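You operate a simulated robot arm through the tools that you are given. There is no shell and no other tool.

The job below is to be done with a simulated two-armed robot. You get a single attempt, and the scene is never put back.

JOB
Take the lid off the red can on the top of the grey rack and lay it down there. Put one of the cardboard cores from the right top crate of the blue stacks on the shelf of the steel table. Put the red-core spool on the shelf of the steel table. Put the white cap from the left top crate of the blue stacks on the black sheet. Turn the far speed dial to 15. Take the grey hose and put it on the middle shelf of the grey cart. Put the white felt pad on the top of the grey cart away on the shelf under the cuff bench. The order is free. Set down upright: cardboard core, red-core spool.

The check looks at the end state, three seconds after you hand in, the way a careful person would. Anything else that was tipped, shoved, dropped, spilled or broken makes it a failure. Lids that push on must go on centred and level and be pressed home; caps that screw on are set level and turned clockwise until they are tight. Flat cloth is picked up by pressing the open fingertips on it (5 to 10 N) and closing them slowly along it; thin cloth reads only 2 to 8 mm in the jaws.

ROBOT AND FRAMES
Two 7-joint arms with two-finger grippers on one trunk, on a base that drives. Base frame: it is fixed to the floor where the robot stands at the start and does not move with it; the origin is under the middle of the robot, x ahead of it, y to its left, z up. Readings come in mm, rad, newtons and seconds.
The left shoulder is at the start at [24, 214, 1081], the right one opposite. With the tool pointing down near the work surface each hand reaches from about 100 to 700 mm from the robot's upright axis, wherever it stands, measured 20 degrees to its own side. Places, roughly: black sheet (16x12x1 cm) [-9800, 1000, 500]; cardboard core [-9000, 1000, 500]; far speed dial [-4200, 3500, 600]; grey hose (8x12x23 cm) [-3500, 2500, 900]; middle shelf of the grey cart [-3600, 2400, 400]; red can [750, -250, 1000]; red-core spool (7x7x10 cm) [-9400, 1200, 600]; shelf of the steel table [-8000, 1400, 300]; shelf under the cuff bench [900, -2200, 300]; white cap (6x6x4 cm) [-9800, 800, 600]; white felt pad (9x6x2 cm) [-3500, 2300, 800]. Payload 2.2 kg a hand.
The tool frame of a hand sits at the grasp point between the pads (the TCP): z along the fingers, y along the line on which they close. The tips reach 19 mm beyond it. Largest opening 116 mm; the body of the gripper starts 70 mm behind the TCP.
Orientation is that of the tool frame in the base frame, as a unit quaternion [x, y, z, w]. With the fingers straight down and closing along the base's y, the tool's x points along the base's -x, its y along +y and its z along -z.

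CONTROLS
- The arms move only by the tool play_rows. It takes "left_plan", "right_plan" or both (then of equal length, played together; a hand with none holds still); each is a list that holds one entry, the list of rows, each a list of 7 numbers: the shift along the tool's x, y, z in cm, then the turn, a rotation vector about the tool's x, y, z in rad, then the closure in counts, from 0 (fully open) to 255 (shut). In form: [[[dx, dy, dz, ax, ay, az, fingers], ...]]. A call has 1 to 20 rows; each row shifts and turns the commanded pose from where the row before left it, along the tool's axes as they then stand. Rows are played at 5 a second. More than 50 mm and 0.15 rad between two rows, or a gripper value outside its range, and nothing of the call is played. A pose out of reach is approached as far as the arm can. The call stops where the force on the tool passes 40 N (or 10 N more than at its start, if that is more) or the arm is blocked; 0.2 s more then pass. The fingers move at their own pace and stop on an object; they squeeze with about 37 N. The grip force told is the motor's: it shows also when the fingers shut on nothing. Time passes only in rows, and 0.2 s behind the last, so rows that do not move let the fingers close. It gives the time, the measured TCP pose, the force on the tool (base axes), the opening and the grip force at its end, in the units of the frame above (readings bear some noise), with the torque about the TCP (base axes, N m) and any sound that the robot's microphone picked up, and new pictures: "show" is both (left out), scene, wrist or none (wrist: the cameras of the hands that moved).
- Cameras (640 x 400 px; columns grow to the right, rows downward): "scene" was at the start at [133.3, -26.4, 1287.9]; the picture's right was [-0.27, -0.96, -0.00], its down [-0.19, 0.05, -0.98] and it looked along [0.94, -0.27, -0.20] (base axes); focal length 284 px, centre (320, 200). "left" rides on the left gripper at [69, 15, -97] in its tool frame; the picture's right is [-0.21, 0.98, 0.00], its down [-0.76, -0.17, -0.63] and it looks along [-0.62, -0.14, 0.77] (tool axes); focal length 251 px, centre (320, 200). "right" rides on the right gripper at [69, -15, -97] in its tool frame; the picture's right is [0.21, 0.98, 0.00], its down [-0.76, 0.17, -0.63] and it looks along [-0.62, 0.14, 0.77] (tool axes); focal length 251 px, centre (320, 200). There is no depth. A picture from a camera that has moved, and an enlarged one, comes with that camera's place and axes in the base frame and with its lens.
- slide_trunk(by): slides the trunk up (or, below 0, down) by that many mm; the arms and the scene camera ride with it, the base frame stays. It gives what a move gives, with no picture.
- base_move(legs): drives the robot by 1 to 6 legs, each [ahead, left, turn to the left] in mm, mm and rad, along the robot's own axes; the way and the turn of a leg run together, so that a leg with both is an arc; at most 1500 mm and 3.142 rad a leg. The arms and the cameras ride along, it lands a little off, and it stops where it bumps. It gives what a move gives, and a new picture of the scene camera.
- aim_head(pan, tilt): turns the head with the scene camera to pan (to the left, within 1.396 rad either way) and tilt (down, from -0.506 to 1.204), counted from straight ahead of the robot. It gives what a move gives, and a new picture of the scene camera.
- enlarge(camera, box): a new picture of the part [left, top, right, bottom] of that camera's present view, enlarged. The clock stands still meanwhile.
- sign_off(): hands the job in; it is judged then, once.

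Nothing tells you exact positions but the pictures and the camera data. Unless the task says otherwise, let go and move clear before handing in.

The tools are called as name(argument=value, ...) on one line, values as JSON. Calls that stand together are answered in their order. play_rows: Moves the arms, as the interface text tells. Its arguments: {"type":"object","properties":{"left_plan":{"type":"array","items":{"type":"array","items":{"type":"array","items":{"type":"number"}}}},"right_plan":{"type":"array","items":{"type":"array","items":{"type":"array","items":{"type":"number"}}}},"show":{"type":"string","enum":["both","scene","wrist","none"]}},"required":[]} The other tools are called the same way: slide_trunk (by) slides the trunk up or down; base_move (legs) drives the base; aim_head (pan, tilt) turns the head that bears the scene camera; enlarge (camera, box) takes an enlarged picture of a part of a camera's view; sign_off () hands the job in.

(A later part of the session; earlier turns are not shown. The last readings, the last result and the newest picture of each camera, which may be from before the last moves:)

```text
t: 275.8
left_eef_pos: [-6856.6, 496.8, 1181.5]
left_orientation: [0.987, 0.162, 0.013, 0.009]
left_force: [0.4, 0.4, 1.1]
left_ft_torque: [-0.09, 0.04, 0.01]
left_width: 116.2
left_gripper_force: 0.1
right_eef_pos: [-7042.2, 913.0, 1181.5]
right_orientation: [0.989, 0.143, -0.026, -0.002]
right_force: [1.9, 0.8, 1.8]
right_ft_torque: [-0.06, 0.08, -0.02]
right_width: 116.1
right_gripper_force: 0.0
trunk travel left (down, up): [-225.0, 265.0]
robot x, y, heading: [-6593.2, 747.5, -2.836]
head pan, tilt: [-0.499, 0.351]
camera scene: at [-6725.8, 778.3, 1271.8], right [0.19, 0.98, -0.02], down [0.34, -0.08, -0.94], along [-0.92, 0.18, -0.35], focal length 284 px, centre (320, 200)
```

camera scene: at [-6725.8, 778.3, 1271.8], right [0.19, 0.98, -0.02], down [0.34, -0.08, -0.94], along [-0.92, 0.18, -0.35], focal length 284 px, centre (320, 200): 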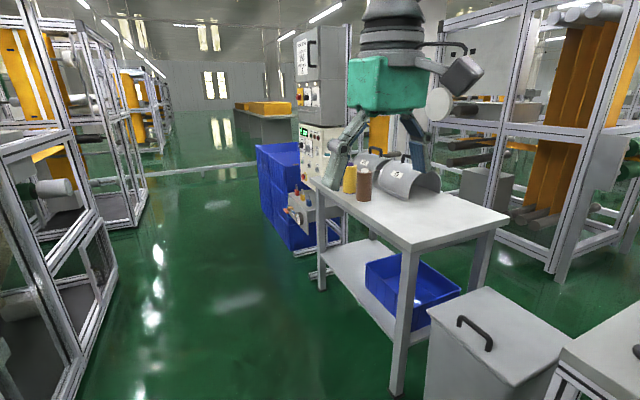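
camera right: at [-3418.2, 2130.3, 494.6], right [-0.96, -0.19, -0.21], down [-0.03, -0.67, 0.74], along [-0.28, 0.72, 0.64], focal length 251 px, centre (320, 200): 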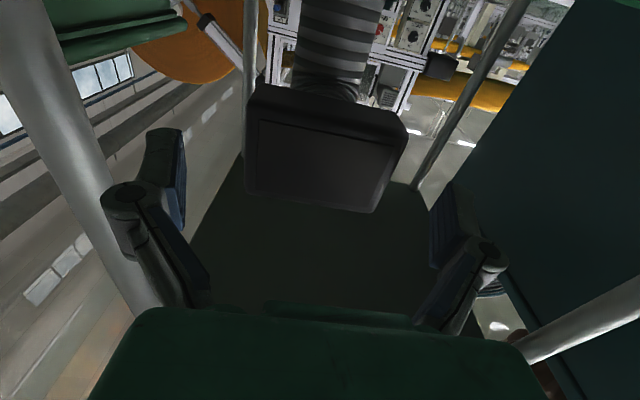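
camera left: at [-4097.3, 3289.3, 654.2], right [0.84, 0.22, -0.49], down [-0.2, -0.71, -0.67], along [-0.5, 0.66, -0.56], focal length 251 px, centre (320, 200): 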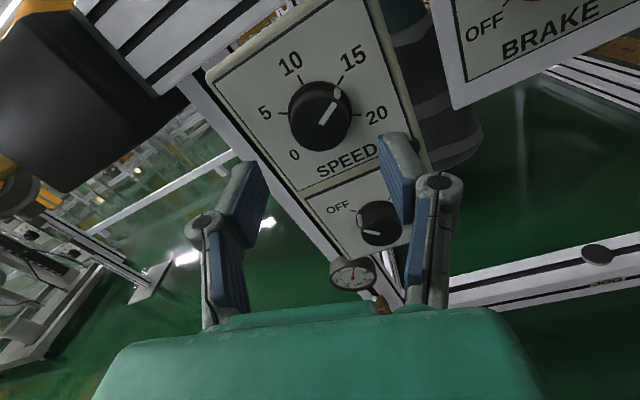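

I see the steel table (with a shelf carrying a blue bin) on the right and the blue crate stacks beyond it. I drive further along and look right.

base_move(legs=[[1300, 0, -0.05]])

aim_head(pan=-0.6, tilt=0.5)

aim_head(pan=-1.3, tilt=0.5)

```text
t: 282.2
left_eef_pos: [-8097.7, 130.1, 1181.2]
left_orientation: [0.992, 0.125, 0.004, -0.01]
left_force: [0.0, -2.5, 1.5]
left_ft_torque: [0.25, 0.03, 0.01]
left_width: 116.0
left_gripper_force: 0.0
right_eef_pos: [-8253.4, 562.6, 1185.9]
right_orientation: [0.994, 0.104, -0.02, -0.024]
right_force: [-0.1, -3.5, 0.3]
right_ft_torque: [0.3, 0.02, -0.02]
right_width: 115.8
right_gripper_force: 0.1
trunk travel left (down, up): [-225.0, 265.0]
robot x, y, heading: [-7819.3, 401.1, -2.915]
head pan, tilt: [-0.499, 0.351]
camera scene: at [-7937.5, 367.3, 1273.9], right [0.27, 0.96, 0.04], down [0.32, -0.05, -0.94], along [-0.91, 0.27, -0.33], focal length 284 px, centre (320, 200)
```

scene: 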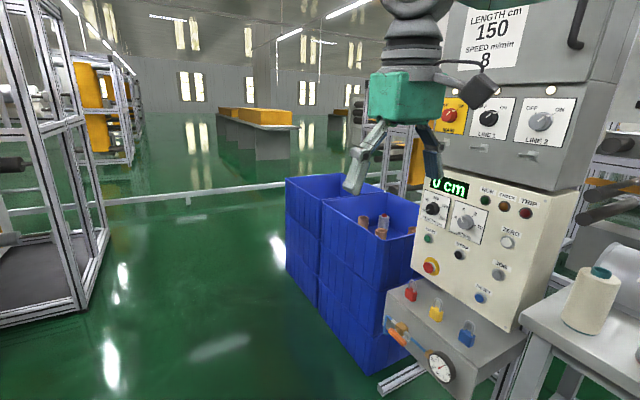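

```text
t: 282.9
left_eef_pos: [-8097.7, 137.9, 1182.0]
left_orientation: [0.992, 0.126, 0.008, -0.003]
left_force: [-0.6, -1.3, 0.9]
left_ft_torque: [0.16, 0.01, -0.01]
left_width: 115.8
left_gripper_force: 0.0
right_eef_pos: [-8251.1, 568.6, 1185.1]
right_orientation: [0.994, 0.105, -0.024, -0.016]
right_force: [1.6, -0.2, 0.8]
right_ft_torque: [0.08, 0.08, 0.0]
right_width: 116.2
right_gripper_force: 0.1
trunk travel left (down, up): [-225.0, 265.0]
robot x, y, heading: [-7817.4, 395.5, -2.915]
head pan, tilt: [-0.6, 0.499]
camera scene: at [-7937.3, 402.1, 1260.2], right [0.37, 0.93, 0.01], down [0.44, -0.16, -0.88], along [-0.82, 0.33, -0.47], focal length 284 px, centre (320, 200)
```

scene: 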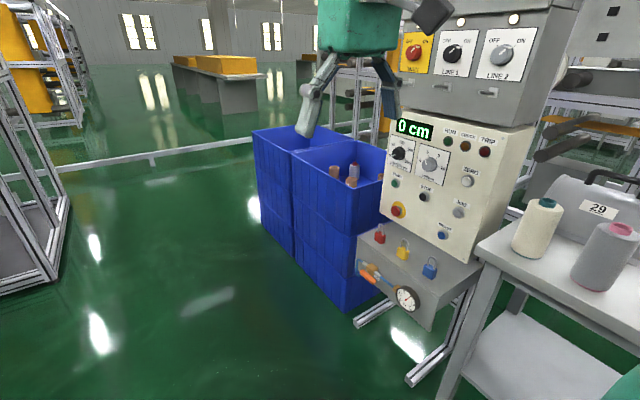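

```text
t: 283.9
left_eef_pos: [-8097.0, 146.1, 1188.1]
left_orientation: [0.992, 0.125, 0.001, -0.002]
left_force: [1.7, -0.2, 0.0]
left_ft_torque: [0.11, -0.02, -0.01]
left_width: 115.9
left_gripper_force: 0.0
right_eef_pos: [-8256.1, 577.9, 1177.2]
right_orientation: [0.994, 0.104, -0.015, -0.016]
right_force: [0.3, -0.8, -0.2]
right_ft_torque: [0.09, 0.05, 0.0]
right_width: 116.1
right_gripper_force: 0.0
trunk travel left (down, up): [-225.0, 265.0]
robot x, y, heading: [-7817.5, 396.1, -2.921]
head pan, tilt: [-1.3, 0.499]
camera scene: at [-7891.0, 426.6, 1262.1], right [0.88, 0.48, 0.01], down [0.22, -0.39, -0.89], along [-0.42, 0.79, -0.45], focal length 284 px, centre (320, 200)
```

scene: 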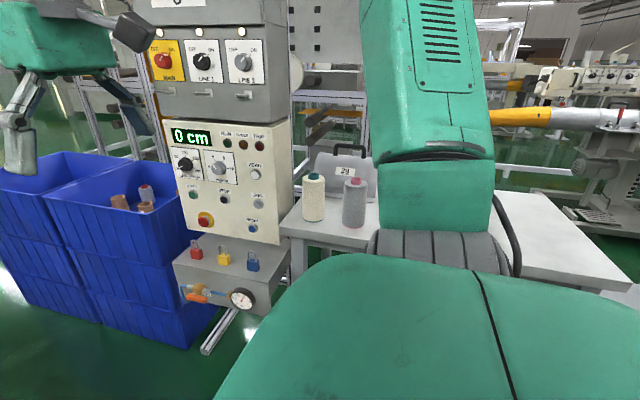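

The blue stacks: the right top crate holds the cardboard cores. I drive on to face the stacks and find the spool and black sheet.

base_move(legs=[[1200, 100, 0.05]])

aim_head(pan=-1.0, tilt=0.4)

aim_head(pan=-0.3, tilt=0.4)

```text
t: 290.1
left_eef_pos: [-9250.3, -231.2, 1185.6]
left_orientation: [0.989, 0.147, 0.009, 0.008]
left_force: [0.3, -0.5, 0.8]
left_ft_torque: [0.0, 0.01, -0.01]
left_width: 116.1
left_gripper_force: 0.0
right_eef_pos: [-9423.0, 191.8, 1177.5]
right_orientation: [0.992, 0.126, -0.022, -0.004]
right_force: [0.1, -0.6, 0.7]
right_ft_torque: [-0.02, -0.02, 0.0]
right_width: 116.0
right_gripper_force: 0.1
trunk travel left (down, up): [-225.0, 265.0]
robot x, y, heading: [-8974.2, 12.3, -2.871]
head pan, tilt: [-1.3, 0.499]
camera scene: at [-9063.8, 89.8, 1258.5], right [0.86, 0.51, 0.0], down [0.25, -0.42, -0.87], along [-0.45, 0.75, -0.49], focal length 284 px, centre (320, 200)
```

scene: 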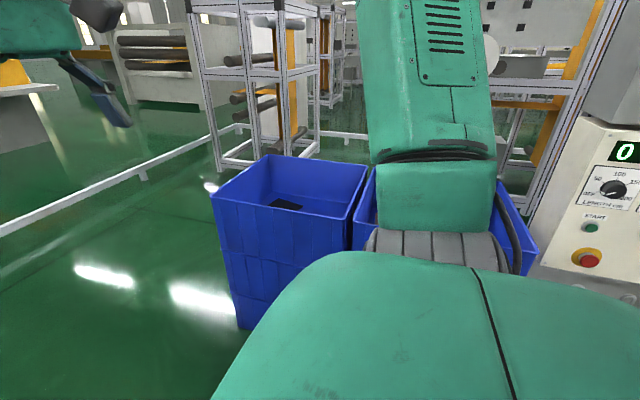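

```text
t: 290.9
left_eef_pos: [-9250.0, -232.1, 1181.0]
left_orientation: [0.989, 0.146, 0.016, 0.007]
left_force: [-0.1, 0.5, 0.0]
left_ft_torque: [-0.07, -0.05, 0.0]
left_width: 116.1
left_gripper_force: 0.0
right_eef_pos: [-9421.2, 192.3, 1178.9]
right_orientation: [0.992, 0.127, -0.024, -0.004]
right_force: [0.5, 0.1, 0.1]
right_ft_torque: [-0.1, 0.04, 0.02]
right_width: 116.1
right_gripper_force: 0.0
trunk travel left (down, up): [-225.0, 265.0]
robot x, y, heading: [-8973.9, 9.7, -2.869]
head pan, tilt: [-1.0, 0.4]
camera scene: at [-9090.2, 89.0, 1266.5], right [0.67, 0.74, -0.01], down [0.3, -0.28, -0.91], along [-0.68, 0.61, -0.41], focal length 284 px, centre (320, 200)
```

scene: 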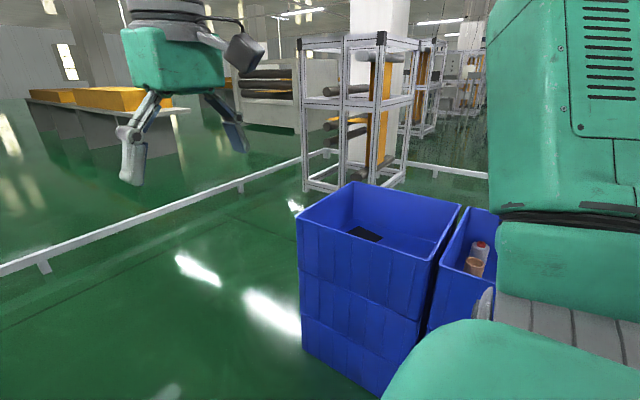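

```text
t: 292.0
left_eef_pos: [-9235.5, -282.2, 1176.7]
left_orientation: [0.989, 0.148, 0.011, -0.013]
left_force: [0.5, -1.3, 0.1]
left_ft_torque: [0.1, 0.04, -0.02]
left_width: 115.8
left_gripper_force: 0.0
right_eef_pos: [-9407.3, 140.9, 1188.3]
right_orientation: [0.991, 0.128, -0.025, -0.024]
right_force: [0.3, -1.8, 0.1]
right_ft_torque: [0.16, 0.01, 0.0]
right_width: 115.9
right_gripper_force: 0.0
trunk travel left (down, up): [-225.0, 265.0]
robot x, y, heading: [-8974.3, 0.3, -2.873]
head pan, tilt: [-0.3, 0.4]
camera scene: at [-9096.6, -32.2, 1269.1], right [0.03, 1.0, 0.02], down [0.39, 0.01, -0.92], along [-0.92, 0.04, -0.38], focal length 284 px, centre (320, 200)
```

scene: 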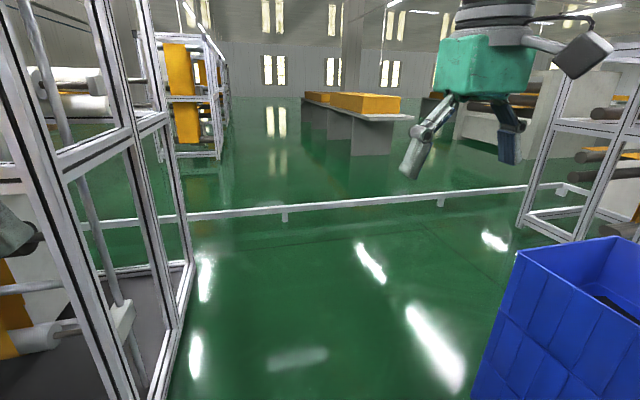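

The stacks' front face runs about 900 mm to my right. I turn to face them and move up to look into the crates.

base_move(legs=[[0, 0, -1.576]])

aim_head(pan=0.0, tilt=0.45)

```text
t: 296.2
left_eef_pos: [-9255.3, 267.1, 1175.0]
left_orientation: [0.809, -0.588, 0.016, 0.007]
left_force: [-0.5, -0.3, 0.7]
left_ft_torque: [0.01, -0.03, 0.01]
left_width: 115.8
left_gripper_force: 0.1
right_eef_pos: [-8834.9, 446.6, 1187.7]
right_orientation: [0.796, -0.604, -0.008, -0.031]
right_force: [-0.6, -0.1, 0.9]
right_ft_torque: [0.05, -0.04, 0.0]
right_width: 116.0
right_gripper_force: 0.2
trunk travel left (down, up): [-225.0, 265.0]
robot x, y, heading: [-8976.5, 7.3, 1.858]
head pan, tilt: [-0.3, 0.4]
camera scene: at [-8984.6, 140.3, 1268.7], right [1.0, -0.02, 0.0], down [-0.01, -0.39, -0.92], along [0.01, 0.92, -0.39], focal length 284 px, centre (320, 200)
```

scene: 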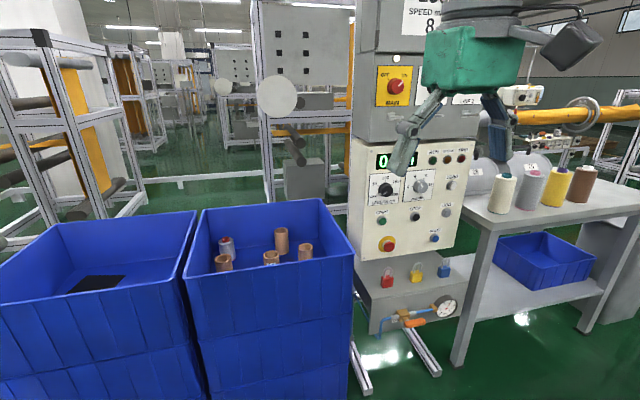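

```text
t: 297.0
left_eef_pos: [-9253.0, 270.6, 1170.1]
left_orientation: [0.808, -0.589, 0.025, 0.013]
left_force: [-1.0, 0.3, 0.1]
left_ft_torque: [-0.04, 0.03, 0.0]
left_width: 116.0
left_gripper_force: 0.0
right_eef_pos: [-8831.5, 445.9, 1190.3]
right_orientation: [0.797, -0.604, -0.011, -0.032]
right_force: [0.6, -1.2, -0.3]
right_ft_torque: [0.07, 0.01, 0.01]
right_width: 115.9
right_gripper_force: 0.1
trunk travel left (down, up): [-225.0, 265.0]
robot x, y, heading: [-8975.6, 8.7, 1.854]
head pan, tilt: [0.0, 0.45]
camera scene: at [-8987.5, 144.9, 1263.3], right [0.96, 0.28, -0.02], down [0.1, -0.43, -0.9], along [-0.26, 0.86, -0.44], focal length 284 px, centre (320, 200)
```

scene: 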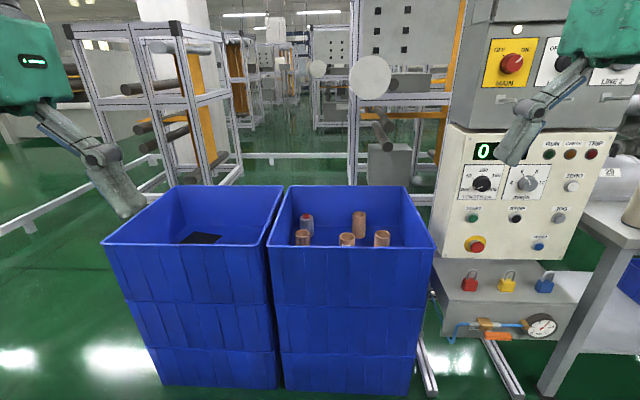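

Right crate: a red-core spool at the back, four cardboard cores. I move up toward the crates and look down into them.

base_move(legs=[[400, 0, 0], [0, 200, 0]])

aim_head(pan=0.0, tilt=0.75)

enlarge(camera="scene", box=[270, 60, 510, 240])

enlarge(camera="scene", box=[40, 60, 320, 260])

```text
t: 300.7
left_eef_pos: [-9616.4, 585.9, 1164.2]
left_orientation: [0.811, -0.584, 0.034, -0.004]
left_force: [-2.2, -0.3, 0.4]
left_ft_torque: [0.04, -0.17, 0.05]
left_width: 115.9
left_gripper_force: 0.1
right_eef_pos: [-9199.2, 764.1, 1198.5]
right_orientation: [0.8, -0.597, 0.002, -0.05]
right_force: [-1.6, -0.2, -0.3]
right_ft_torque: [0.01, -0.14, 0.0]
right_width: 116.1
right_gripper_force: 0.1
trunk travel left (down, up): [-225.0, 265.0]
robot x, y, heading: [-9301.9, 338.1, 1.867]
head pan, tilt: [0.0, 0.45]
camera scene: at [-9362.0, 457.5, 1263.8], right [0.96, 0.29, 0.02], down [0.15, -0.41, -0.9], along [-0.25, 0.86, -0.44], focal length 284 px, centre (320, 200)
```

scene: 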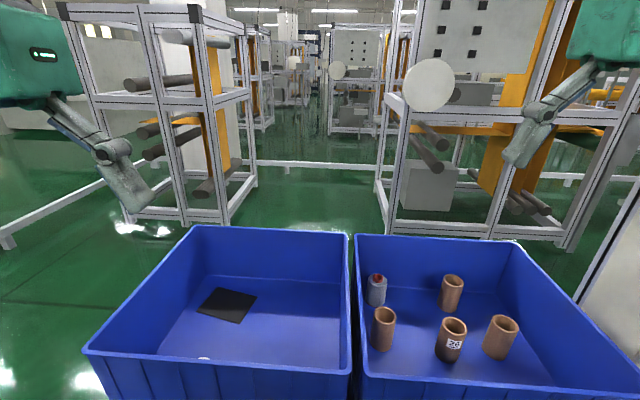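

```text
t: 301.5
left_eef_pos: [-9618.6, 584.8, 1160.2]
left_orientation: [0.811, -0.584, 0.041, 0.002]
left_force: [-1.3, -0.5, 0.1]
left_ft_torque: [-0.03, -0.07, 0.01]
left_width: 116.2
left_gripper_force: 0.1
right_eef_pos: [-9201.7, 761.5, 1200.4]
right_orientation: [0.801, -0.597, -0.001, -0.048]
right_force: [-0.8, 0.3, -0.6]
right_ft_torque: [0.03, -0.11, 0.0]
right_width: 115.9
right_gripper_force: 0.1
trunk travel left (down, up): [-225.0, 265.0]
robot x, y, heading: [-9305.6, 336.9, 1.872]
head pan, tilt: [0.0, 0.75]
camera scene: at [-9342.8, 455.2, 1237.7], right [0.96, 0.29, 0.0], down [0.2, -0.65, -0.73], along [-0.21, 0.7, -0.68], focal length 284 px, centre (320, 200)
```

scene: 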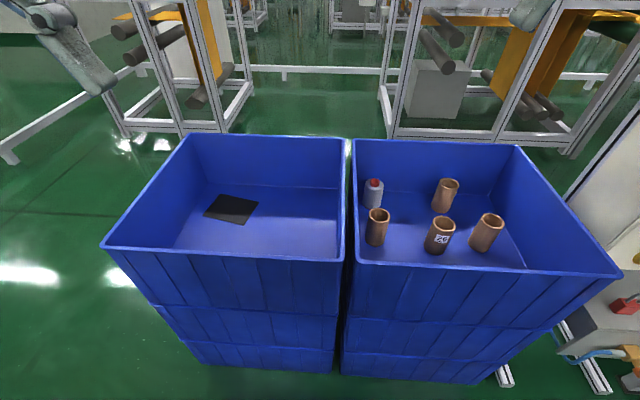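

```text
2.22 times, centred on (390, 150) of scene
camera zoom: at [-9342.8, 455.2, 1237.7], right [0.96, 0.29, 0.0], down [0.2, -0.65, -0.73], along [-0.21, 0.7, -0.68], focal length 630 px, centre (164, 311)
```

zoom: 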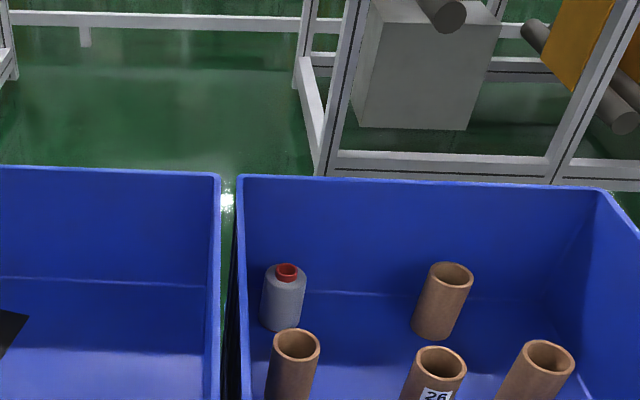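

```text
2.00 times, centred on (180, 160) of scene
camera zoom: at [-9342.8, 455.2, 1237.7], right [0.96, 0.29, 0.0], down [0.2, -0.65, -0.73], along [-0.21, 0.7, -0.68], focal length 567 px, centre (600, 280)
```

zoom: 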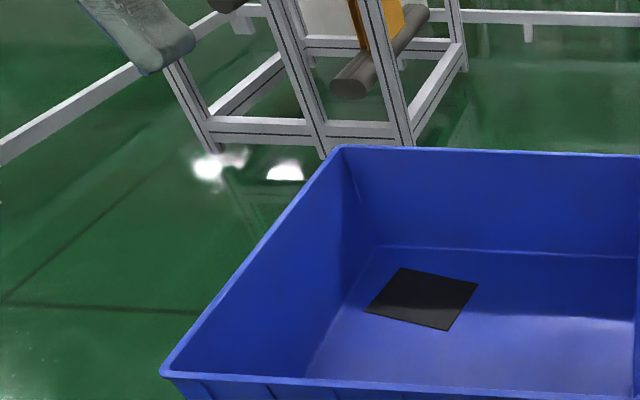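

enlarge(camera="right", box=[0, 0, 640, 400])

enlarge(camera="left", box=[0, 0, 640, 400])

```text
1.00 times, centred on (320, 200) of right (not enlarged: the box is as wide or as high as the picture)
camera zoom: at [-9173.5, 692.3, 1293.9], right [-0.87, -0.48, -0.09], down [-0.41, 0.63, 0.66], along [-0.26, 0.61, -0.74], focal length 251 px, centre (320, 200)
```

zoom: 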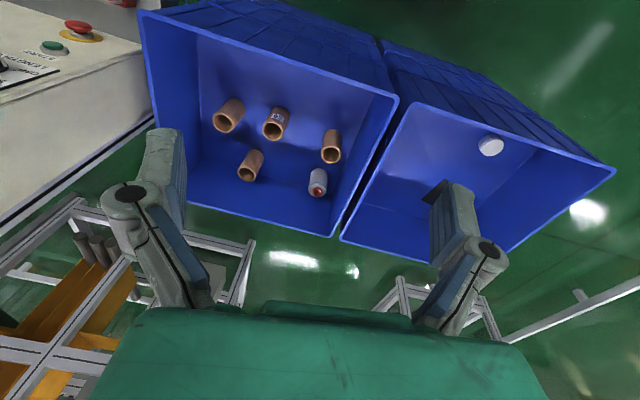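

```text
1.00 times, centred on (320, 200) of left (not enlarged: the box is as wide or as high as the picture)
camera zoom: at [-9619.2, 519.6, 1260.6], right [-0.99, -0.11, -0.06], down [-0.12, 0.8, 0.59], along [-0.02, 0.59, -0.81], focal length 251 px, centre (320, 200)
```

zoom: 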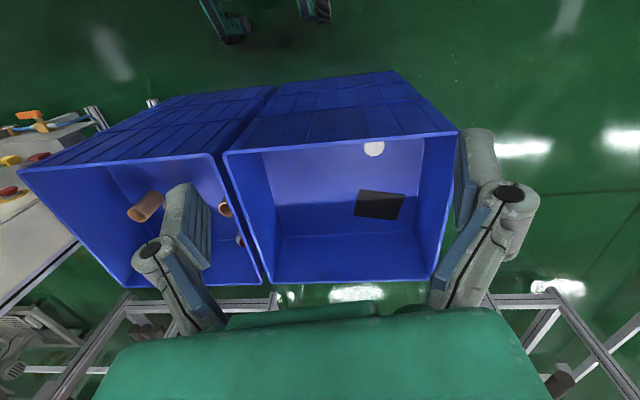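

play_rows(right_plan=[[[0, 0, 0, -0.077, 0.057, 0, 0], [0, 0, 0, 0, 0, 0, 0]]], left_plan=[[[0, 0, 0, -0.049, -0.066, 0, 0], [0, 0, 0, 0, 0, 0, 0]]], show="none")

play_rows(right_plan=[[[0, 0, 0, 0, 0, 0, 0], [0, 0, 0, 0, 0, 0, 0], [0, 0, 0, 0, 0, 0, 0]]], show="both")

```text
t: 302.3
left_eef_pos: [-9600.9, 585.3, 1167.2]
left_orientation: [0.811, -0.585, -0.012, -0.001]
left_force: [0.2, 0.0, -0.5]
left_ft_torque: [0.02, -0.09, 0.01]
left_width: 116.0
left_gripper_force: 0.0
right_eef_pos: [-9183.0, 765.2, 1198.7]
right_orientation: [0.8, -0.6, -0.002, 0.002]
right_force: [-1.7, -0.3, 0.4]
right_ft_torque: [0.05, -0.12, -0.03]
right_width: 115.9
right_gripper_force: 0.0
trunk travel left (down, up): [-225.0, 265.0]
robot x, y, heading: [-9292.8, 340.6, 1.866]
head pan, tilt: [0.0, 0.75]
stopped in row 2 (left hand): the arm was blocked; the commanded pose is now the measured one
```

```text
t: 303.1
left_eef_pos: [-9586.0, 591.0, 1169.5]
left_orientation: [0.81, -0.586, -0.016, 0.003]
left_force: [0.1, 0.7, -0.8]
left_ft_torque: [0.01, -0.03, 0.01]
left_width: 116.1
left_gripper_force: 0.0
right_eef_pos: [-9169.0, 770.3, 1195.3]
right_orientation: [0.801, -0.599, -0.005, 0.008]
right_force: [-1.0, 0.3, 0.2]
right_ft_torque: [-0.03, -0.03, -0.03]
right_width: 116.1
right_gripper_force: 0.0
trunk travel left (down, up): [-225.0, 265.0]
robot x, y, heading: [-9292.1, 344.9, 1.864]
head pan, tilt: [0.0, 0.75]
camera scene: at [-9306.3, 466.5, 1237.3], right [0.96, 0.29, -0.02], down [0.19, -0.66, -0.73], along [-0.22, 0.7, -0.68], focal length 284 px, centre (320, 200)
camera right: at [-9133.9, 708.9, 1293.3], right [-0.88, -0.48, 0.02], down [-0.36, 0.68, 0.63], along [-0.32, 0.55, -0.77], focal length 251 px, centre (320, 200)
```

scene: 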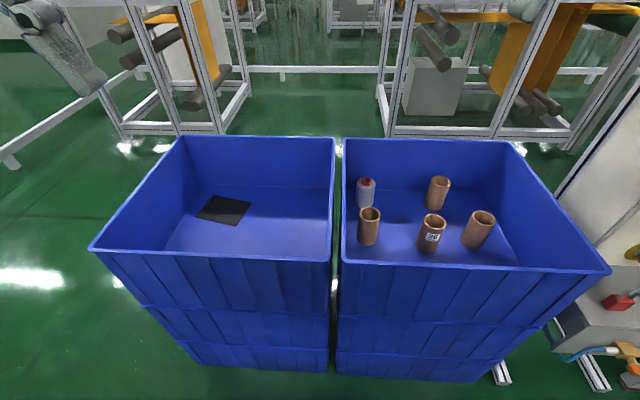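
right: 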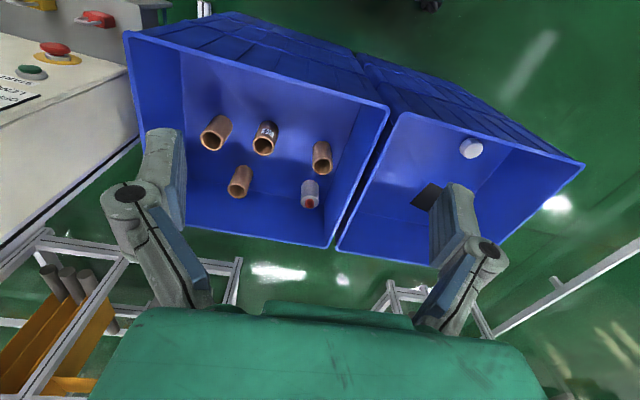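

The body is still swaying after the drive; I wait for it to settle.

play_rows(right_plan=[[[0, 0, 0, 0, 0, 0, 0], [0, 0, 0, 0, 0, 0, 0], [0, 0, 0, 0, 0, 0, 0], [0, 0, 0, 0, 0, 0, 0], [0, 0, 0, 0, 0, 0, 0], [0, 0, 0, 0, 0, 0, 0], [0, 0, 0, 0, 0, 0, 0], [0, 0, 0, 0, 0, 0, 0], [0, 0, 0, 0, 0, 0, 0], [0, 0, 0, 0, 0, 0, 0]]], show="none")

play_rows(right_plan=[[[0, 0, 0, 0, 0, 0, 0], [0, 0, 0, 0, 0, 0, 0], [0, 0, 0, 0, 0, 0, 0], [0, 0, 0, 0, 0, 0, 0], [0, 0, 0, 0, 0, 0, 0], [0, 0, 0, 0, 0, 0, 0], [0, 0, 0, 0, 0, 0, 0], [0, 0, 0, 0, 0, 0, 0], [0, 0, 0, 0, 0, 0, 0], [0, 0, 0, 0, 0, 0, 0]]], show="both")

```text
t: 305.3
left_eef_pos: [-9563.4, 596.7, 1173.4]
left_orientation: [0.81, -0.586, -0.021, 0.01]
left_force: [-0.2, -0.5, -0.4]
left_ft_torque: [0.04, 0.07, -0.03]
left_width: 115.9
left_gripper_force: 0.0
right_eef_pos: [-9143.8, 776.1, 1193.0]
right_orientation: [0.799, -0.601, -0.01, 0.014]
right_force: [0.8, -0.3, 0.0]
right_ft_torque: [-0.02, 0.06, -0.03]
right_width: 115.9
right_gripper_force: 0.1
trunk travel left (down, up): [-225.0, 265.0]
robot x, y, heading: [-9285.8, 346.7, 1.866]
head pan, tilt: [0.0, 0.75]
```

```text
t: 307.7
left_eef_pos: [-9651.4, 569.4, 1159.2]
left_orientation: [0.811, -0.585, 0.0, -0.018]
left_force: [-1.4, -0.9, 0.2]
left_ft_torque: [0.02, -0.18, 0.03]
left_width: 115.9
left_gripper_force: 0.1
right_eef_pos: [-9236.3, 749.4, 1206.2]
right_orientation: [0.801, -0.598, 0.011, -0.014]
right_force: [-2.3, -0.6, -0.1]
right_ft_torque: [0.05, -0.24, 0.0]
right_width: 116.2
right_gripper_force: 0.0
trunk travel left (down, up): [-225.0, 265.0]
robot x, y, heading: [-9302.2, 337.3, 1.866]
head pan, tilt: [0.0, 0.75]
stopped in row 10 (right hand): the arm was blocked; the commanded pose is now the measured one
camera scene: at [-9382.4, 444.6, 1236.4], right [0.96, 0.29, 0.04], down [0.23, -0.65, -0.73], along [-0.19, 0.7, -0.68], focal length 284 px, centre (320, 200)
camera right: at [-9206.2, 685.9, 1305.0], right [-0.87, -0.48, -0.04], down [-0.4, 0.67, 0.63], along [-0.28, 0.56, -0.78], focal length 251 px, centre (320, 200)
```

scene: 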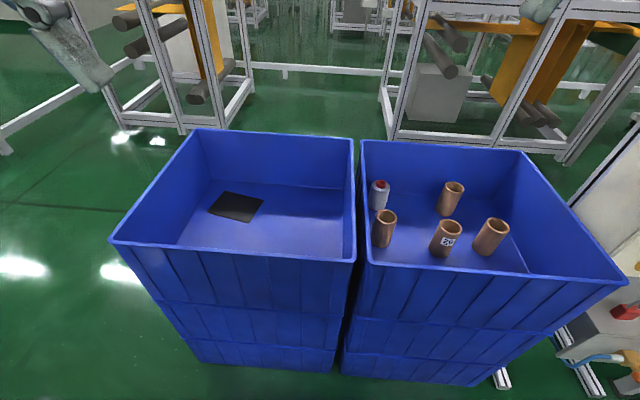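
right: 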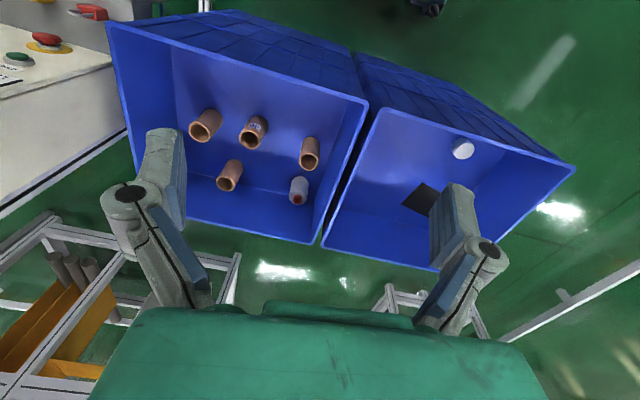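

play_rows(right_plan=[[[0, 0, 0, 0, 0, 0, 0]]], show="none")

play_rows(right_plan=[[[0, 0, 0, 0, 0, 0, 0]]], show="none")

play_rows(right_plan=[[[0, 0, 0, 0, 0, 0, 0]]], show="none")

play_rows(right_plan=[[[0, 0, 0, 0, 0, 0, 0]]], show="none")

play_rows(right_plan=[[[0, 0, 0, 0, 0, 0, 0]]], show="none")

play_rows(right_plan=[[[0, 0, 0, 0, 0, 0, 0]]], show="none")

```text
t: 308.3
left_eef_pos: [-9615.9, 579.1, 1161.3]
left_orientation: [0.81, -0.587, -0.004, -0.005]
left_force: [-1.2, 0.1, 0.0]
left_ft_torque: [0.01, -0.12, 0.0]
left_width: 115.9
left_gripper_force: 0.0
right_eef_pos: [-9199.0, 756.7, 1203.1]
right_orientation: [0.8, -0.6, 0.002, -0.005]
right_force: [-1.0, 0.0, -0.2]
right_ft_torque: [0.05, -0.09, 0.0]
right_width: 116.3
right_gripper_force: 0.2
trunk travel left (down, up): [-225.0, 265.0]
robot x, y, heading: [-9289.5, 344.2, 1.865]
head pan, tilt: [0.0, 0.75]
stopped in row 1 (right hand): the arm was blocked; the commanded pose is now the measured one
```

```text
t: 308.7
left_eef_pos: [-9595.3, 584.9, 1168.3]
left_orientation: [0.81, -0.587, -0.014, -0.004]
left_force: [-0.8, -0.2, -0.2]
left_ft_torque: [-0.03, -0.01, -0.02]
left_width: 116.0
left_gripper_force: 0.1
right_eef_pos: [-9178.7, 763.7, 1200.2]
right_orientation: [0.8, -0.6, -0.003, 0.001]
right_force: [0.6, 0.2, -0.4]
right_ft_torque: [-0.02, 0.01, 0.04]
right_width: 116.2
right_gripper_force: 0.1
trunk travel left (down, up): [-225.0, 265.0]
robot x, y, heading: [-9286.1, 343.4, 1.868]
head pan, tilt: [0.0, 0.75]
```

```text
t: 309.1
left_eef_pos: [-9602.1, 583.3, 1165.4]
left_orientation: [0.81, -0.587, -0.009, 0.0]
left_force: [0.3, -0.6, 0.0]
left_ft_torque: [0.01, -0.02, -0.03]
left_width: 116.0
left_gripper_force: 0.1
right_eef_pos: [-9185.1, 762.2, 1201.0]
right_orientation: [0.8, -0.6, -0.002, 0.0]
right_force: [0.9, -0.7, 1.0]
right_ft_torque: [0.0, 0.03, -0.01]
right_width: 115.9
right_gripper_force: 0.0
trunk travel left (down, up): [-225.0, 265.0]
robot x, y, heading: [-9291.1, 344.6, 1.865]
head pan, tilt: [0.0, 0.75]
```

```text
t: 309.5
left_eef_pos: [-9612.5, 577.8, 1166.3]
left_orientation: [0.81, -0.587, -0.01, -0.008]
left_force: [0.1, -0.8, 0.0]
left_ft_torque: [0.0, -0.03, -0.01]
left_width: 116.0
left_gripper_force: 0.1
right_eef_pos: [-9195.5, 757.8, 1203.7]
right_orientation: [0.801, -0.599, 0.001, -0.004]
right_force: [-0.6, 0.6, -0.1]
right_ft_torque: [0.04, -0.06, -0.04]
right_width: 115.9
right_gripper_force: 0.0
trunk travel left (down, up): [-225.0, 265.0]
robot x, y, heading: [-9293.1, 343.6, 1.871]
head pan, tilt: [0.0, 0.75]
```

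```text
t: 309.9
left_eef_pos: [-9585.5, 589.0, 1168.0]
left_orientation: [0.809, -0.588, -0.014, 0.005]
left_force: [0.9, -0.2, -1.2]
left_ft_torque: [-0.02, 0.07, 0.04]
left_width: 116.0
left_gripper_force: 0.0
right_eef_pos: [-9169.3, 768.1, 1198.5]
right_orientation: [0.8, -0.6, -0.005, 0.006]
right_force: [0.7, 1.0, 0.0]
right_ft_torque: [-0.04, 0.04, 0.03]
right_width: 115.8
right_gripper_force: 0.0
trunk travel left (down, up): [-225.0, 265.0]
robot x, y, heading: [-9284.6, 342.4, 1.864]
head pan, tilt: [0.0, 0.75]
```

```text
t: 310.5
left_eef_pos: [-9552.4, 593.9, 1177.5]
left_orientation: [0.808, -0.588, -0.029, 0.012]
left_force: [1.4, -0.6, -0.3]
left_ft_torque: [-0.06, 0.14, -0.02]
left_width: 116.0
left_gripper_force: 0.1
right_eef_pos: [-9136.6, 776.0, 1191.1]
right_orientation: [0.799, -0.6, -0.015, 0.017]
right_force: [1.8, 1.5, 0.3]
right_ft_torque: [-0.05, 0.18, -0.03]
right_width: 115.8
right_gripper_force: 0.1
trunk travel left (down, up): [-225.0, 265.0]
robot x, y, heading: [-9284.4, 345.2, 1.867]
head pan, tilt: [0.0, 0.75]
stopped in row 1 (right hand): the arm was blocked; the commanded pose is now the measured one
```

slide_trunk(by=-200)

play_rows(right_plan=[[[0, 0, 0, 0, 0, 0, 0]]], show="none")

play_rows(right_plan=[[[0, 0, 0, 0, 0, 0, 0]]], show="none")

play_rows(right_plan=[[[0, 0, 0, 0, 0, 0, 0]]], show="none")

play_rows(right_plan=[[[0, 0, 0, 0, 0, 0, 0]]], show="none")

```text
t: 312.7
left_eef_pos: [-9634.0, 571.4, 965.8]
left_orientation: [0.811, -0.585, -0.008, -0.016]
left_force: [-2.7, -0.3, 0.4]
left_ft_torque: [0.08, -0.24, 0.0]
left_width: 116.0
left_gripper_force: 0.1
right_eef_pos: [-9218.7, 752.2, 1006.0]
right_orientation: [0.801, -0.598, 0.006, -0.011]
right_force: [-3.3, -0.6, 0.4]
right_ft_torque: [0.0, -0.3, 0.0]
right_width: 115.9
right_gripper_force: 0.1
trunk travel left (down, up): [-25.0, 465.0]
robot x, y, heading: [-9302.9, 340.8, 1.873]
head pan, tilt: [0.0, 0.75]
```

```text
t: 313.3
left_eef_pos: [-9605.2, 578.0, 965.6]
left_orientation: [0.81, -0.586, -0.009, -0.008]
left_force: [-1.0, -0.1, -0.3]
left_ft_torque: [0.01, -0.13, -0.03]
left_width: 116.0
left_gripper_force: 0.0
right_eef_pos: [-9189.0, 757.3, 1005.5]
right_orientation: [0.801, -0.599, 0.0, -0.005]
right_force: [-1.2, -0.4, -0.3]
right_ft_torque: [0.07, -0.13, 0.03]
right_width: 115.9
right_gripper_force: 0.1
trunk travel left (down, up): [-25.0, 465.0]
robot x, y, heading: [-9288.6, 345.8, 1.865]
head pan, tilt: [0.0, 0.75]
stopped in row 1 (right hand): the arm was blocked; the commanded pose is now the measured one
```

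```text
t: 313.9
left_eef_pos: [-9546.8, 593.8, 977.7]
left_orientation: [0.808, -0.589, -0.029, 0.01]
left_force: [1.3, -0.4, -0.3]
left_ft_torque: [-0.02, 0.09, 0.02]
left_width: 115.9
left_gripper_force: 0.1
right_eef_pos: [-9128.3, 773.9, 994.3]
right_orientation: [0.798, -0.602, -0.017, 0.017]
right_force: [1.0, 0.0, 0.8]
right_ft_torque: [-0.03, 0.08, 0.02]
right_width: 115.8
right_gripper_force: 0.1
trunk travel left (down, up): [-25.0, 465.0]
robot x, y, heading: [-9275.6, 343.9, 1.864]
head pan, tilt: [0.0, 0.75]
stopped in row 1 (right hand): the arm was blocked; the commanded pose is now the measured one
```

```text
t: 314.3
left_eef_pos: [-9586.1, 581.2, 973.1]
left_orientation: [0.809, -0.587, -0.02, -0.008]
left_force: [-0.6, -0.5, 0.7]
left_ft_torque: [0.03, -0.1, 0.0]
left_width: 115.9
left_gripper_force: 0.1
right_eef_pos: [-9170.3, 762.2, 1002.6]
right_orientation: [0.8, -0.6, -0.005, 0.001]
right_force: [-1.3, -1.0, -0.5]
right_ft_torque: [0.06, -0.11, -0.02]
right_width: 116.4
right_gripper_force: 0.0
trunk travel left (down, up): [-25.0, 465.0]
robot x, y, heading: [-9283.1, 344.3, 1.866]
head pan, tilt: [0.0, 0.75]
```

```text
t: 314.7
left_eef_pos: [-9549.2, 593.7, 977.6]
left_orientation: [0.808, -0.588, -0.027, 0.008]
left_force: [2.0, 1.1, -0.9]
left_ft_torque: [-0.03, 0.09, -0.02]
left_width: 116.0
left_gripper_force: 0.0
right_eef_pos: [-9130.8, 774.1, 995.0]
right_orientation: [0.798, -0.602, -0.015, 0.016]
right_force: [0.9, 0.8, -0.2]
right_ft_torque: [-0.02, 0.08, 0.0]
right_width: 115.8
right_gripper_force: 0.0
trunk travel left (down, up): [-25.0, 465.0]
robot x, y, heading: [-9275.1, 347.6, 1.868]
head pan, tilt: [0.0, 0.75]
```

The body keeps rocking sideways; I move both hands to an easier, less tucked posture and see whether it calms.

play_rows(left_plan=[[[-3, 0, -2, 0, 0, 0, 0], [-3, 0, -2, 0, 0, 0, 0], [-3, 0, -2, 0, 0, 0, 0], [-2, 0, 0, 0, 0, 0, 0], [0, 0, 0, 0, 0, 0, 0]]], right_plan=[[[-2, 1, -1, 0, 0, 0, 0], [-2, 1, -1, 0, 0, 0, 0], [-2, 1, -1, 0, 0, 0, 0], [-1, 1, 0, 0, 0, 0, 0], [0, 0, 0, 0, 0, 0, 0]]], show="none")

base_move(legs=[[-30, 0, 0]])

aim_head(pan=0.0, tilt=0.9)

aim_head(pan=0.0, tilt=1.0)

aim_head(pan=0.0, tilt=0.9)

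```text
t: 315.9
left_eef_pos: [-9611.3, 683.9, 1039.1]
left_orientation: [0.809, -0.587, -0.022, -0.005]
left_force: [-1.5, 0.2, 0.0]
left_ft_torque: [-0.02, -0.09, 0.01]
left_width: 115.7
left_gripper_force: 0.1
right_eef_pos: [-9220.9, 818.8, 1033.2]
right_orientation: [0.799, -0.601, -0.006, 0.003]
right_force: [-0.2, -0.5, 0.8]
right_ft_torque: [0.01, -0.09, -0.01]
right_width: 116.0
right_gripper_force: 0.2
trunk travel left (down, up): [-25.0, 465.0]
robot x, y, heading: [-9278.9, 344.0, 1.864]
head pan, tilt: [0.0, 0.75]
```

```text
t: 316.7
left_eef_pos: [-9591.3, 656.4, 1040.7]
left_orientation: [0.809, -0.588, -0.026, -0.002]
left_force: [0.5, 0.0, 0.6]
left_ft_torque: [0.03, 0.04, -0.04]
left_width: 115.9
left_gripper_force: 0.1
right_eef_pos: [-9203.1, 792.8, 1031.1]
right_orientation: [0.799, -0.601, -0.009, 0.006]
right_force: [-0.1, -0.6, 0.4]
right_ft_torque: [0.06, -0.04, -0.02]
right_width: 116.0
right_gripper_force: 0.0
trunk travel left (down, up): [-25.0, 465.0]
robot x, y, heading: [-9272.5, 318.6, 1.864]
head pan, tilt: [0.0, 0.75]
camera scene: at [-9314.9, 432.0, 1037.7], right [0.96, 0.29, 0.01], down [0.21, -0.65, -0.73], along [-0.21, 0.7, -0.68], focal length 284 px, centre (320, 200)
```

scene: 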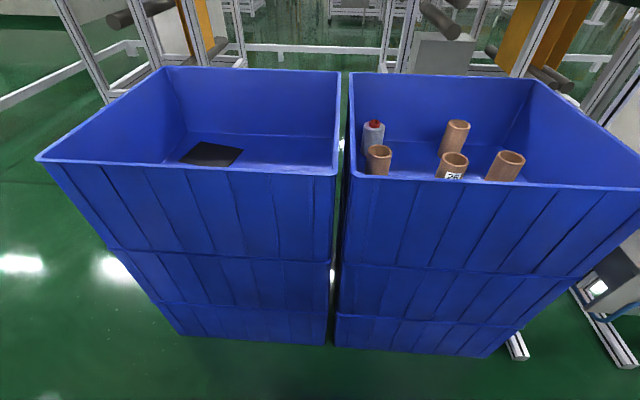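

```text
t: 317.4
left_eef_pos: [-9598.2, 655.7, 1041.7]
left_orientation: [0.809, -0.587, -0.025, -0.004]
left_force: [-1.3, -1.2, 0.4]
left_ft_torque: [0.03, -0.09, 0.02]
left_width: 116.0
left_gripper_force: 0.1
right_eef_pos: [-9208.2, 790.2, 1032.8]
right_orientation: [0.8, -0.6, -0.009, 0.005]
right_force: [-0.5, 0.3, 0.4]
right_ft_torque: [0.07, -0.08, 0.01]
right_width: 116.2
right_gripper_force: 0.0
trunk travel left (down, up): [-25.0, 465.0]
robot x, y, heading: [-9271.1, 318.6, 1.864]
head pan, tilt: [0.0, 0.901]
camera scene: at [-9322.2, 423.6, 1025.5], right [0.96, 0.29, 0.02], down [0.24, -0.75, -0.62], along [-0.17, 0.6, -0.79], focal length 284 px, centre (320, 200)
```

scene: 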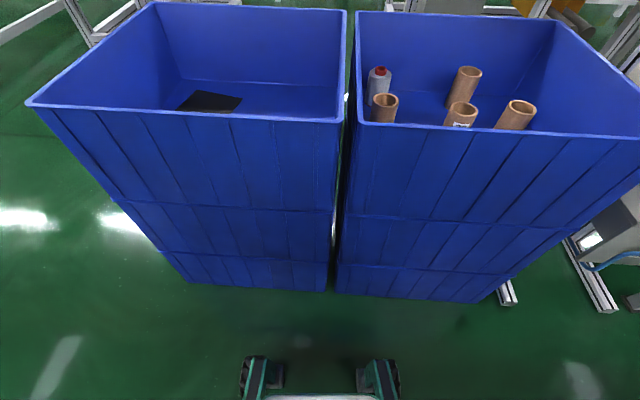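

```text
t: 318.1
left_eef_pos: [-9600.8, 653.0, 1041.6]
left_orientation: [0.81, -0.586, -0.024, -0.005]
left_force: [-1.5, 0.4, 1.8]
left_ft_torque: [0.03, -0.08, -0.03]
left_width: 116.1
left_gripper_force: 0.1
right_eef_pos: [-9213.0, 789.8, 1032.9]
right_orientation: [0.8, -0.6, -0.007, 0.004]
right_force: [-1.3, -0.1, 0.7]
right_ft_torque: [0.04, -0.15, 0.03]
right_width: 116.2
right_gripper_force: 0.1
trunk travel left (down, up): [-25.0, 465.0]
robot x, y, heading: [-9273.9, 314.3, 1.865]
head pan, tilt: [0.0, 1.0]
camera scene: at [-9317.3, 418.9, 1018.4], right [0.96, 0.29, 0.01], down [0.25, -0.8, -0.54], along [-0.15, 0.52, -0.84], focal length 284 px, centre (320, 200)
```

scene: 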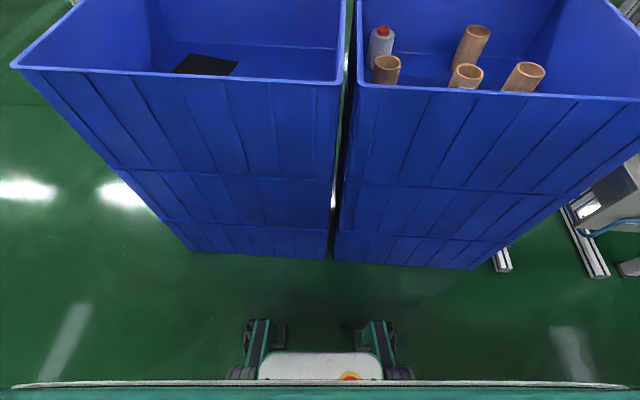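

```text
t: 318.7
left_eef_pos: [-9589.5, 657.5, 1043.3]
left_orientation: [0.809, -0.587, -0.028, -0.001]
left_force: [-0.3, 0.0, -0.3]
left_ft_torque: [0.0, -0.03, 0.02]
left_width: 116.0
left_gripper_force: 0.0
right_eef_pos: [-9199.3, 792.7, 1030.8]
right_orientation: [0.8, -0.6, -0.011, 0.008]
right_force: [-0.9, -0.6, 0.0]
right_ft_torque: [-0.02, -0.07, -0.01]
right_width: 116.1
right_gripper_force: 0.0
trunk travel left (down, up): [-25.0, 465.0]
robot x, y, heading: [-9274.0, 314.4, 1.862]
head pan, tilt: [0.0, 0.901]
camera scene: at [-9302.9, 429.4, 1025.7], right [0.96, 0.29, 0.0], down [0.23, -0.75, -0.62], along [-0.18, 0.59, -0.79], focal length 284 px, centre (320, 200)
```

scene: 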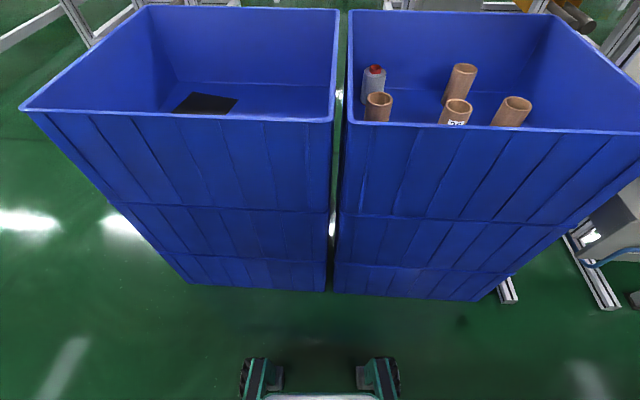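

Calmer now with the hands further out (and I can see the base's wheels are well clear). I move closer and look again.

base_move(legs=[[180, 0, 0]])

play_rows(right_plan=[[[0, 0, 0, 0.02, 0.007, 0, 0], [0, 0, 0, 0, 0, 0, 0], [0, 0, 0, 0, 0, 0, 0]]], left_plan=[[[0, 0, 0, 0.026, 0.046, 0, 0], [0, 0, 0, 0, 0, 0, 0], [0, 0, 0, 0, 0, 0, 0]]], show="both")

```text
t: 320.2
left_eef_pos: [-9626.7, 833.1, 1045.1]
left_orientation: [0.807, -0.59, -0.029, 0.003]
left_force: [0.1, 0.9, -0.5]
left_ft_torque: [-0.01, -0.01, -0.01]
left_width: 115.8
left_gripper_force: 0.0
right_eef_pos: [-9237.8, 966.8, 1029.3]
right_orientation: [0.799, -0.602, -0.012, 0.011]
right_force: [0.3, 0.7, 0.1]
right_ft_torque: [-0.05, 0.02, -0.02]
right_width: 115.9
right_gripper_force: 0.2
trunk travel left (down, up): [-25.0, 465.0]
robot x, y, heading: [-9320.1, 481.9, 1.861]
head pan, tilt: [0.0, 0.901]
camera scene: at [-9344.6, 603.2, 1025.5], right [0.96, 0.29, -0.01], down [0.22, -0.76, -0.62], along [-0.18, 0.59, -0.79], focal length 284 px, centre (320, 200)
```

scene: 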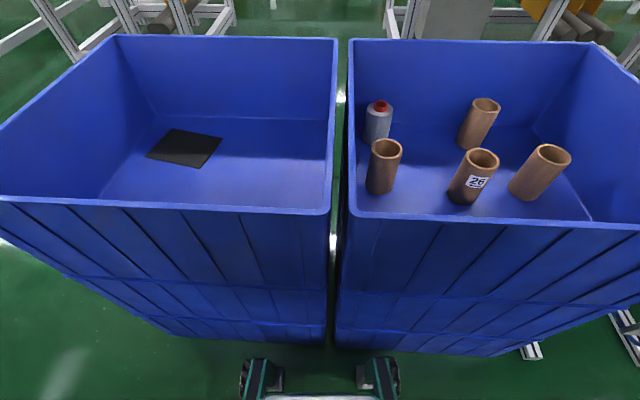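

```text
t: 321.0
left_eef_pos: [-9630.9, 829.3, 1043.7]
left_orientation: [0.808, -0.59, -0.001, 0.003]
left_force: [-0.4, 0.6, 0.1]
left_ft_torque: [0.0, -0.02, 0.05]
left_width: 116.1
left_gripper_force: 0.0
right_eef_pos: [-9244.5, 963.4, 1031.6]
right_orientation: [0.798, -0.602, -0.003, 0.003]
right_force: [0.3, 0.5, -0.1]
right_ft_torque: [-0.02, 0.01, 0.01]
right_width: 116.2
right_gripper_force: 0.0
trunk travel left (down, up): [-25.0, 465.0]
robot x, y, heading: [-9318.8, 486.9, 1.865]
head pan, tilt: [0.0, 0.901]
camera scene: at [-9346.0, 601.6, 1025.7], right [0.96, 0.29, -0.01], down [0.22, -0.75, -0.62], along [-0.18, 0.59, -0.79], focal length 284 px, centre (320, 200)
camera right: at [-9209.3, 900.1, 1128.9], right [-0.88, -0.47, 0.01], down [-0.36, 0.68, 0.64], along [-0.31, 0.56, -0.77], focal length 251 px, centre (320, 200)
camera left: at [-9626.6, 759.7, 1141.2], right [-1.0, -0.09, 0.01], down [-0.07, 0.77, 0.63], along [-0.06, 0.63, -0.78], focal length 251 px, centre (320, 200)
```

scene: 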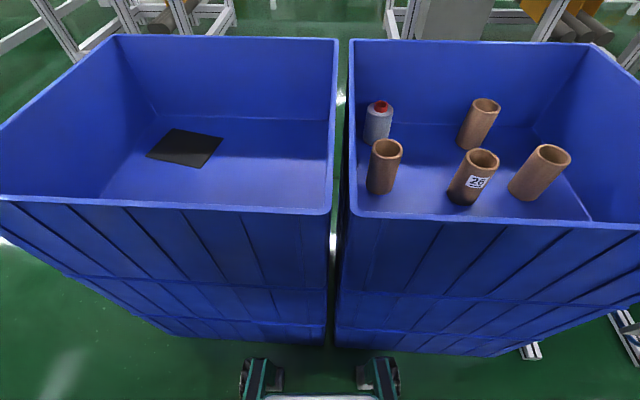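
right: 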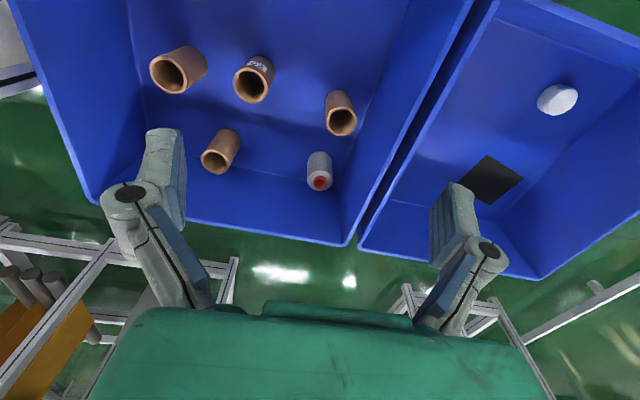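
left: 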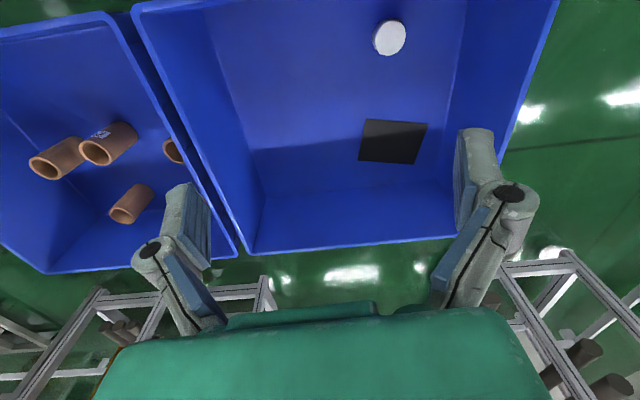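

Now it is steady. The nearest core (C1) stands at about (-9345, 1051), top z≈646, crate floor ≈548. I bring the right hand above it and pitch it 40° so that it can later go under the table top.

play_rows(right_plan=[[[-2.3, 1.4, 2.6, 0, 0, 0, 0], [-2.3, 1.4, 2.6, 0, 0, 0, 0], [-2.3, 1.4, 2.6, 0, 0, 0, 0], [-2.2, 1.4, 2.6, 0, 0, 0, 0], [-2.2, 1.4, 2.6, 0, 0, 0, 0], [0, 0, 0, 0, -0.15, 0, 0], [0, 0, 0, 0, -0.15, 0, 0], [0, 0, 0, 0, -0.15, 0, 0], [0, 0, 0, 0, -0.15, 0, 0], [0, 0, 0, 0, -0.1, 0, 0], [0, 0, 0, 0, 0, 0, 0]]])

```text
t: 323.4
left_eef_pos: [-9633.7, 828.5, 1043.1]
left_orientation: [0.808, -0.589, 0.0, 0.003]
left_force: [0.1, 0.0, 0.7]
left_ft_torque: [-0.01, 0.02, 0.01]
left_width: 116.0
left_gripper_force: 0.1
right_eef_pos: [-9344.4, 1052.6, 903.1]
right_orientation: [0.748, -0.567, -0.278, -0.205]
right_force: [0.6, -0.3, -0.6]
right_ft_torque: [-0.01, 0.03, 0.0]
right_width: 116.2
right_gripper_force: 0.1
trunk travel left (down, up): [-25.0, 465.0]
robot x, y, heading: [-9321.5, 488.0, 1.861]
head pan, tilt: [0.0, 0.901]
camera scene: at [-9351.6, 600.1, 1025.7], right [0.96, 0.29, 0.0], down [0.22, -0.75, -0.62], along [-0.18, 0.59, -0.79], focal length 284 px, centre (320, 200)
camera right: at [-9297.9, 945.3, 932.4], right [-0.9, -0.43, -0.13], down [-0.2, 0.12, 0.97], along [-0.4, 0.9, -0.19], focal length 251 px, centre (320, 200)
```

scene: 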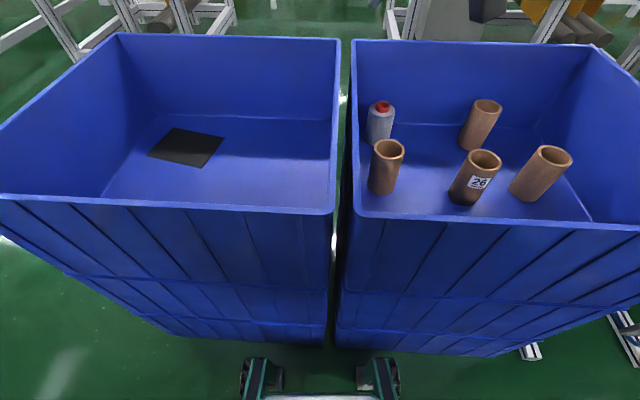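
right: 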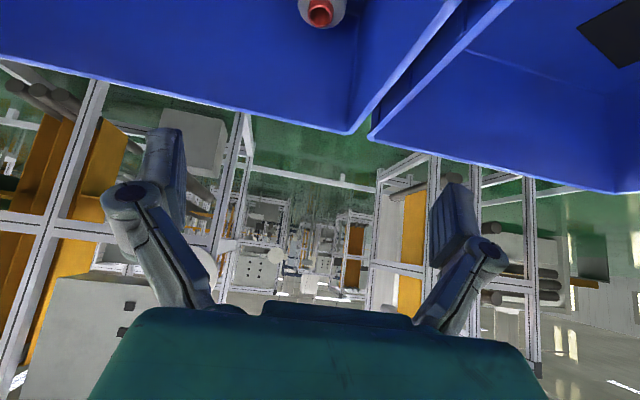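

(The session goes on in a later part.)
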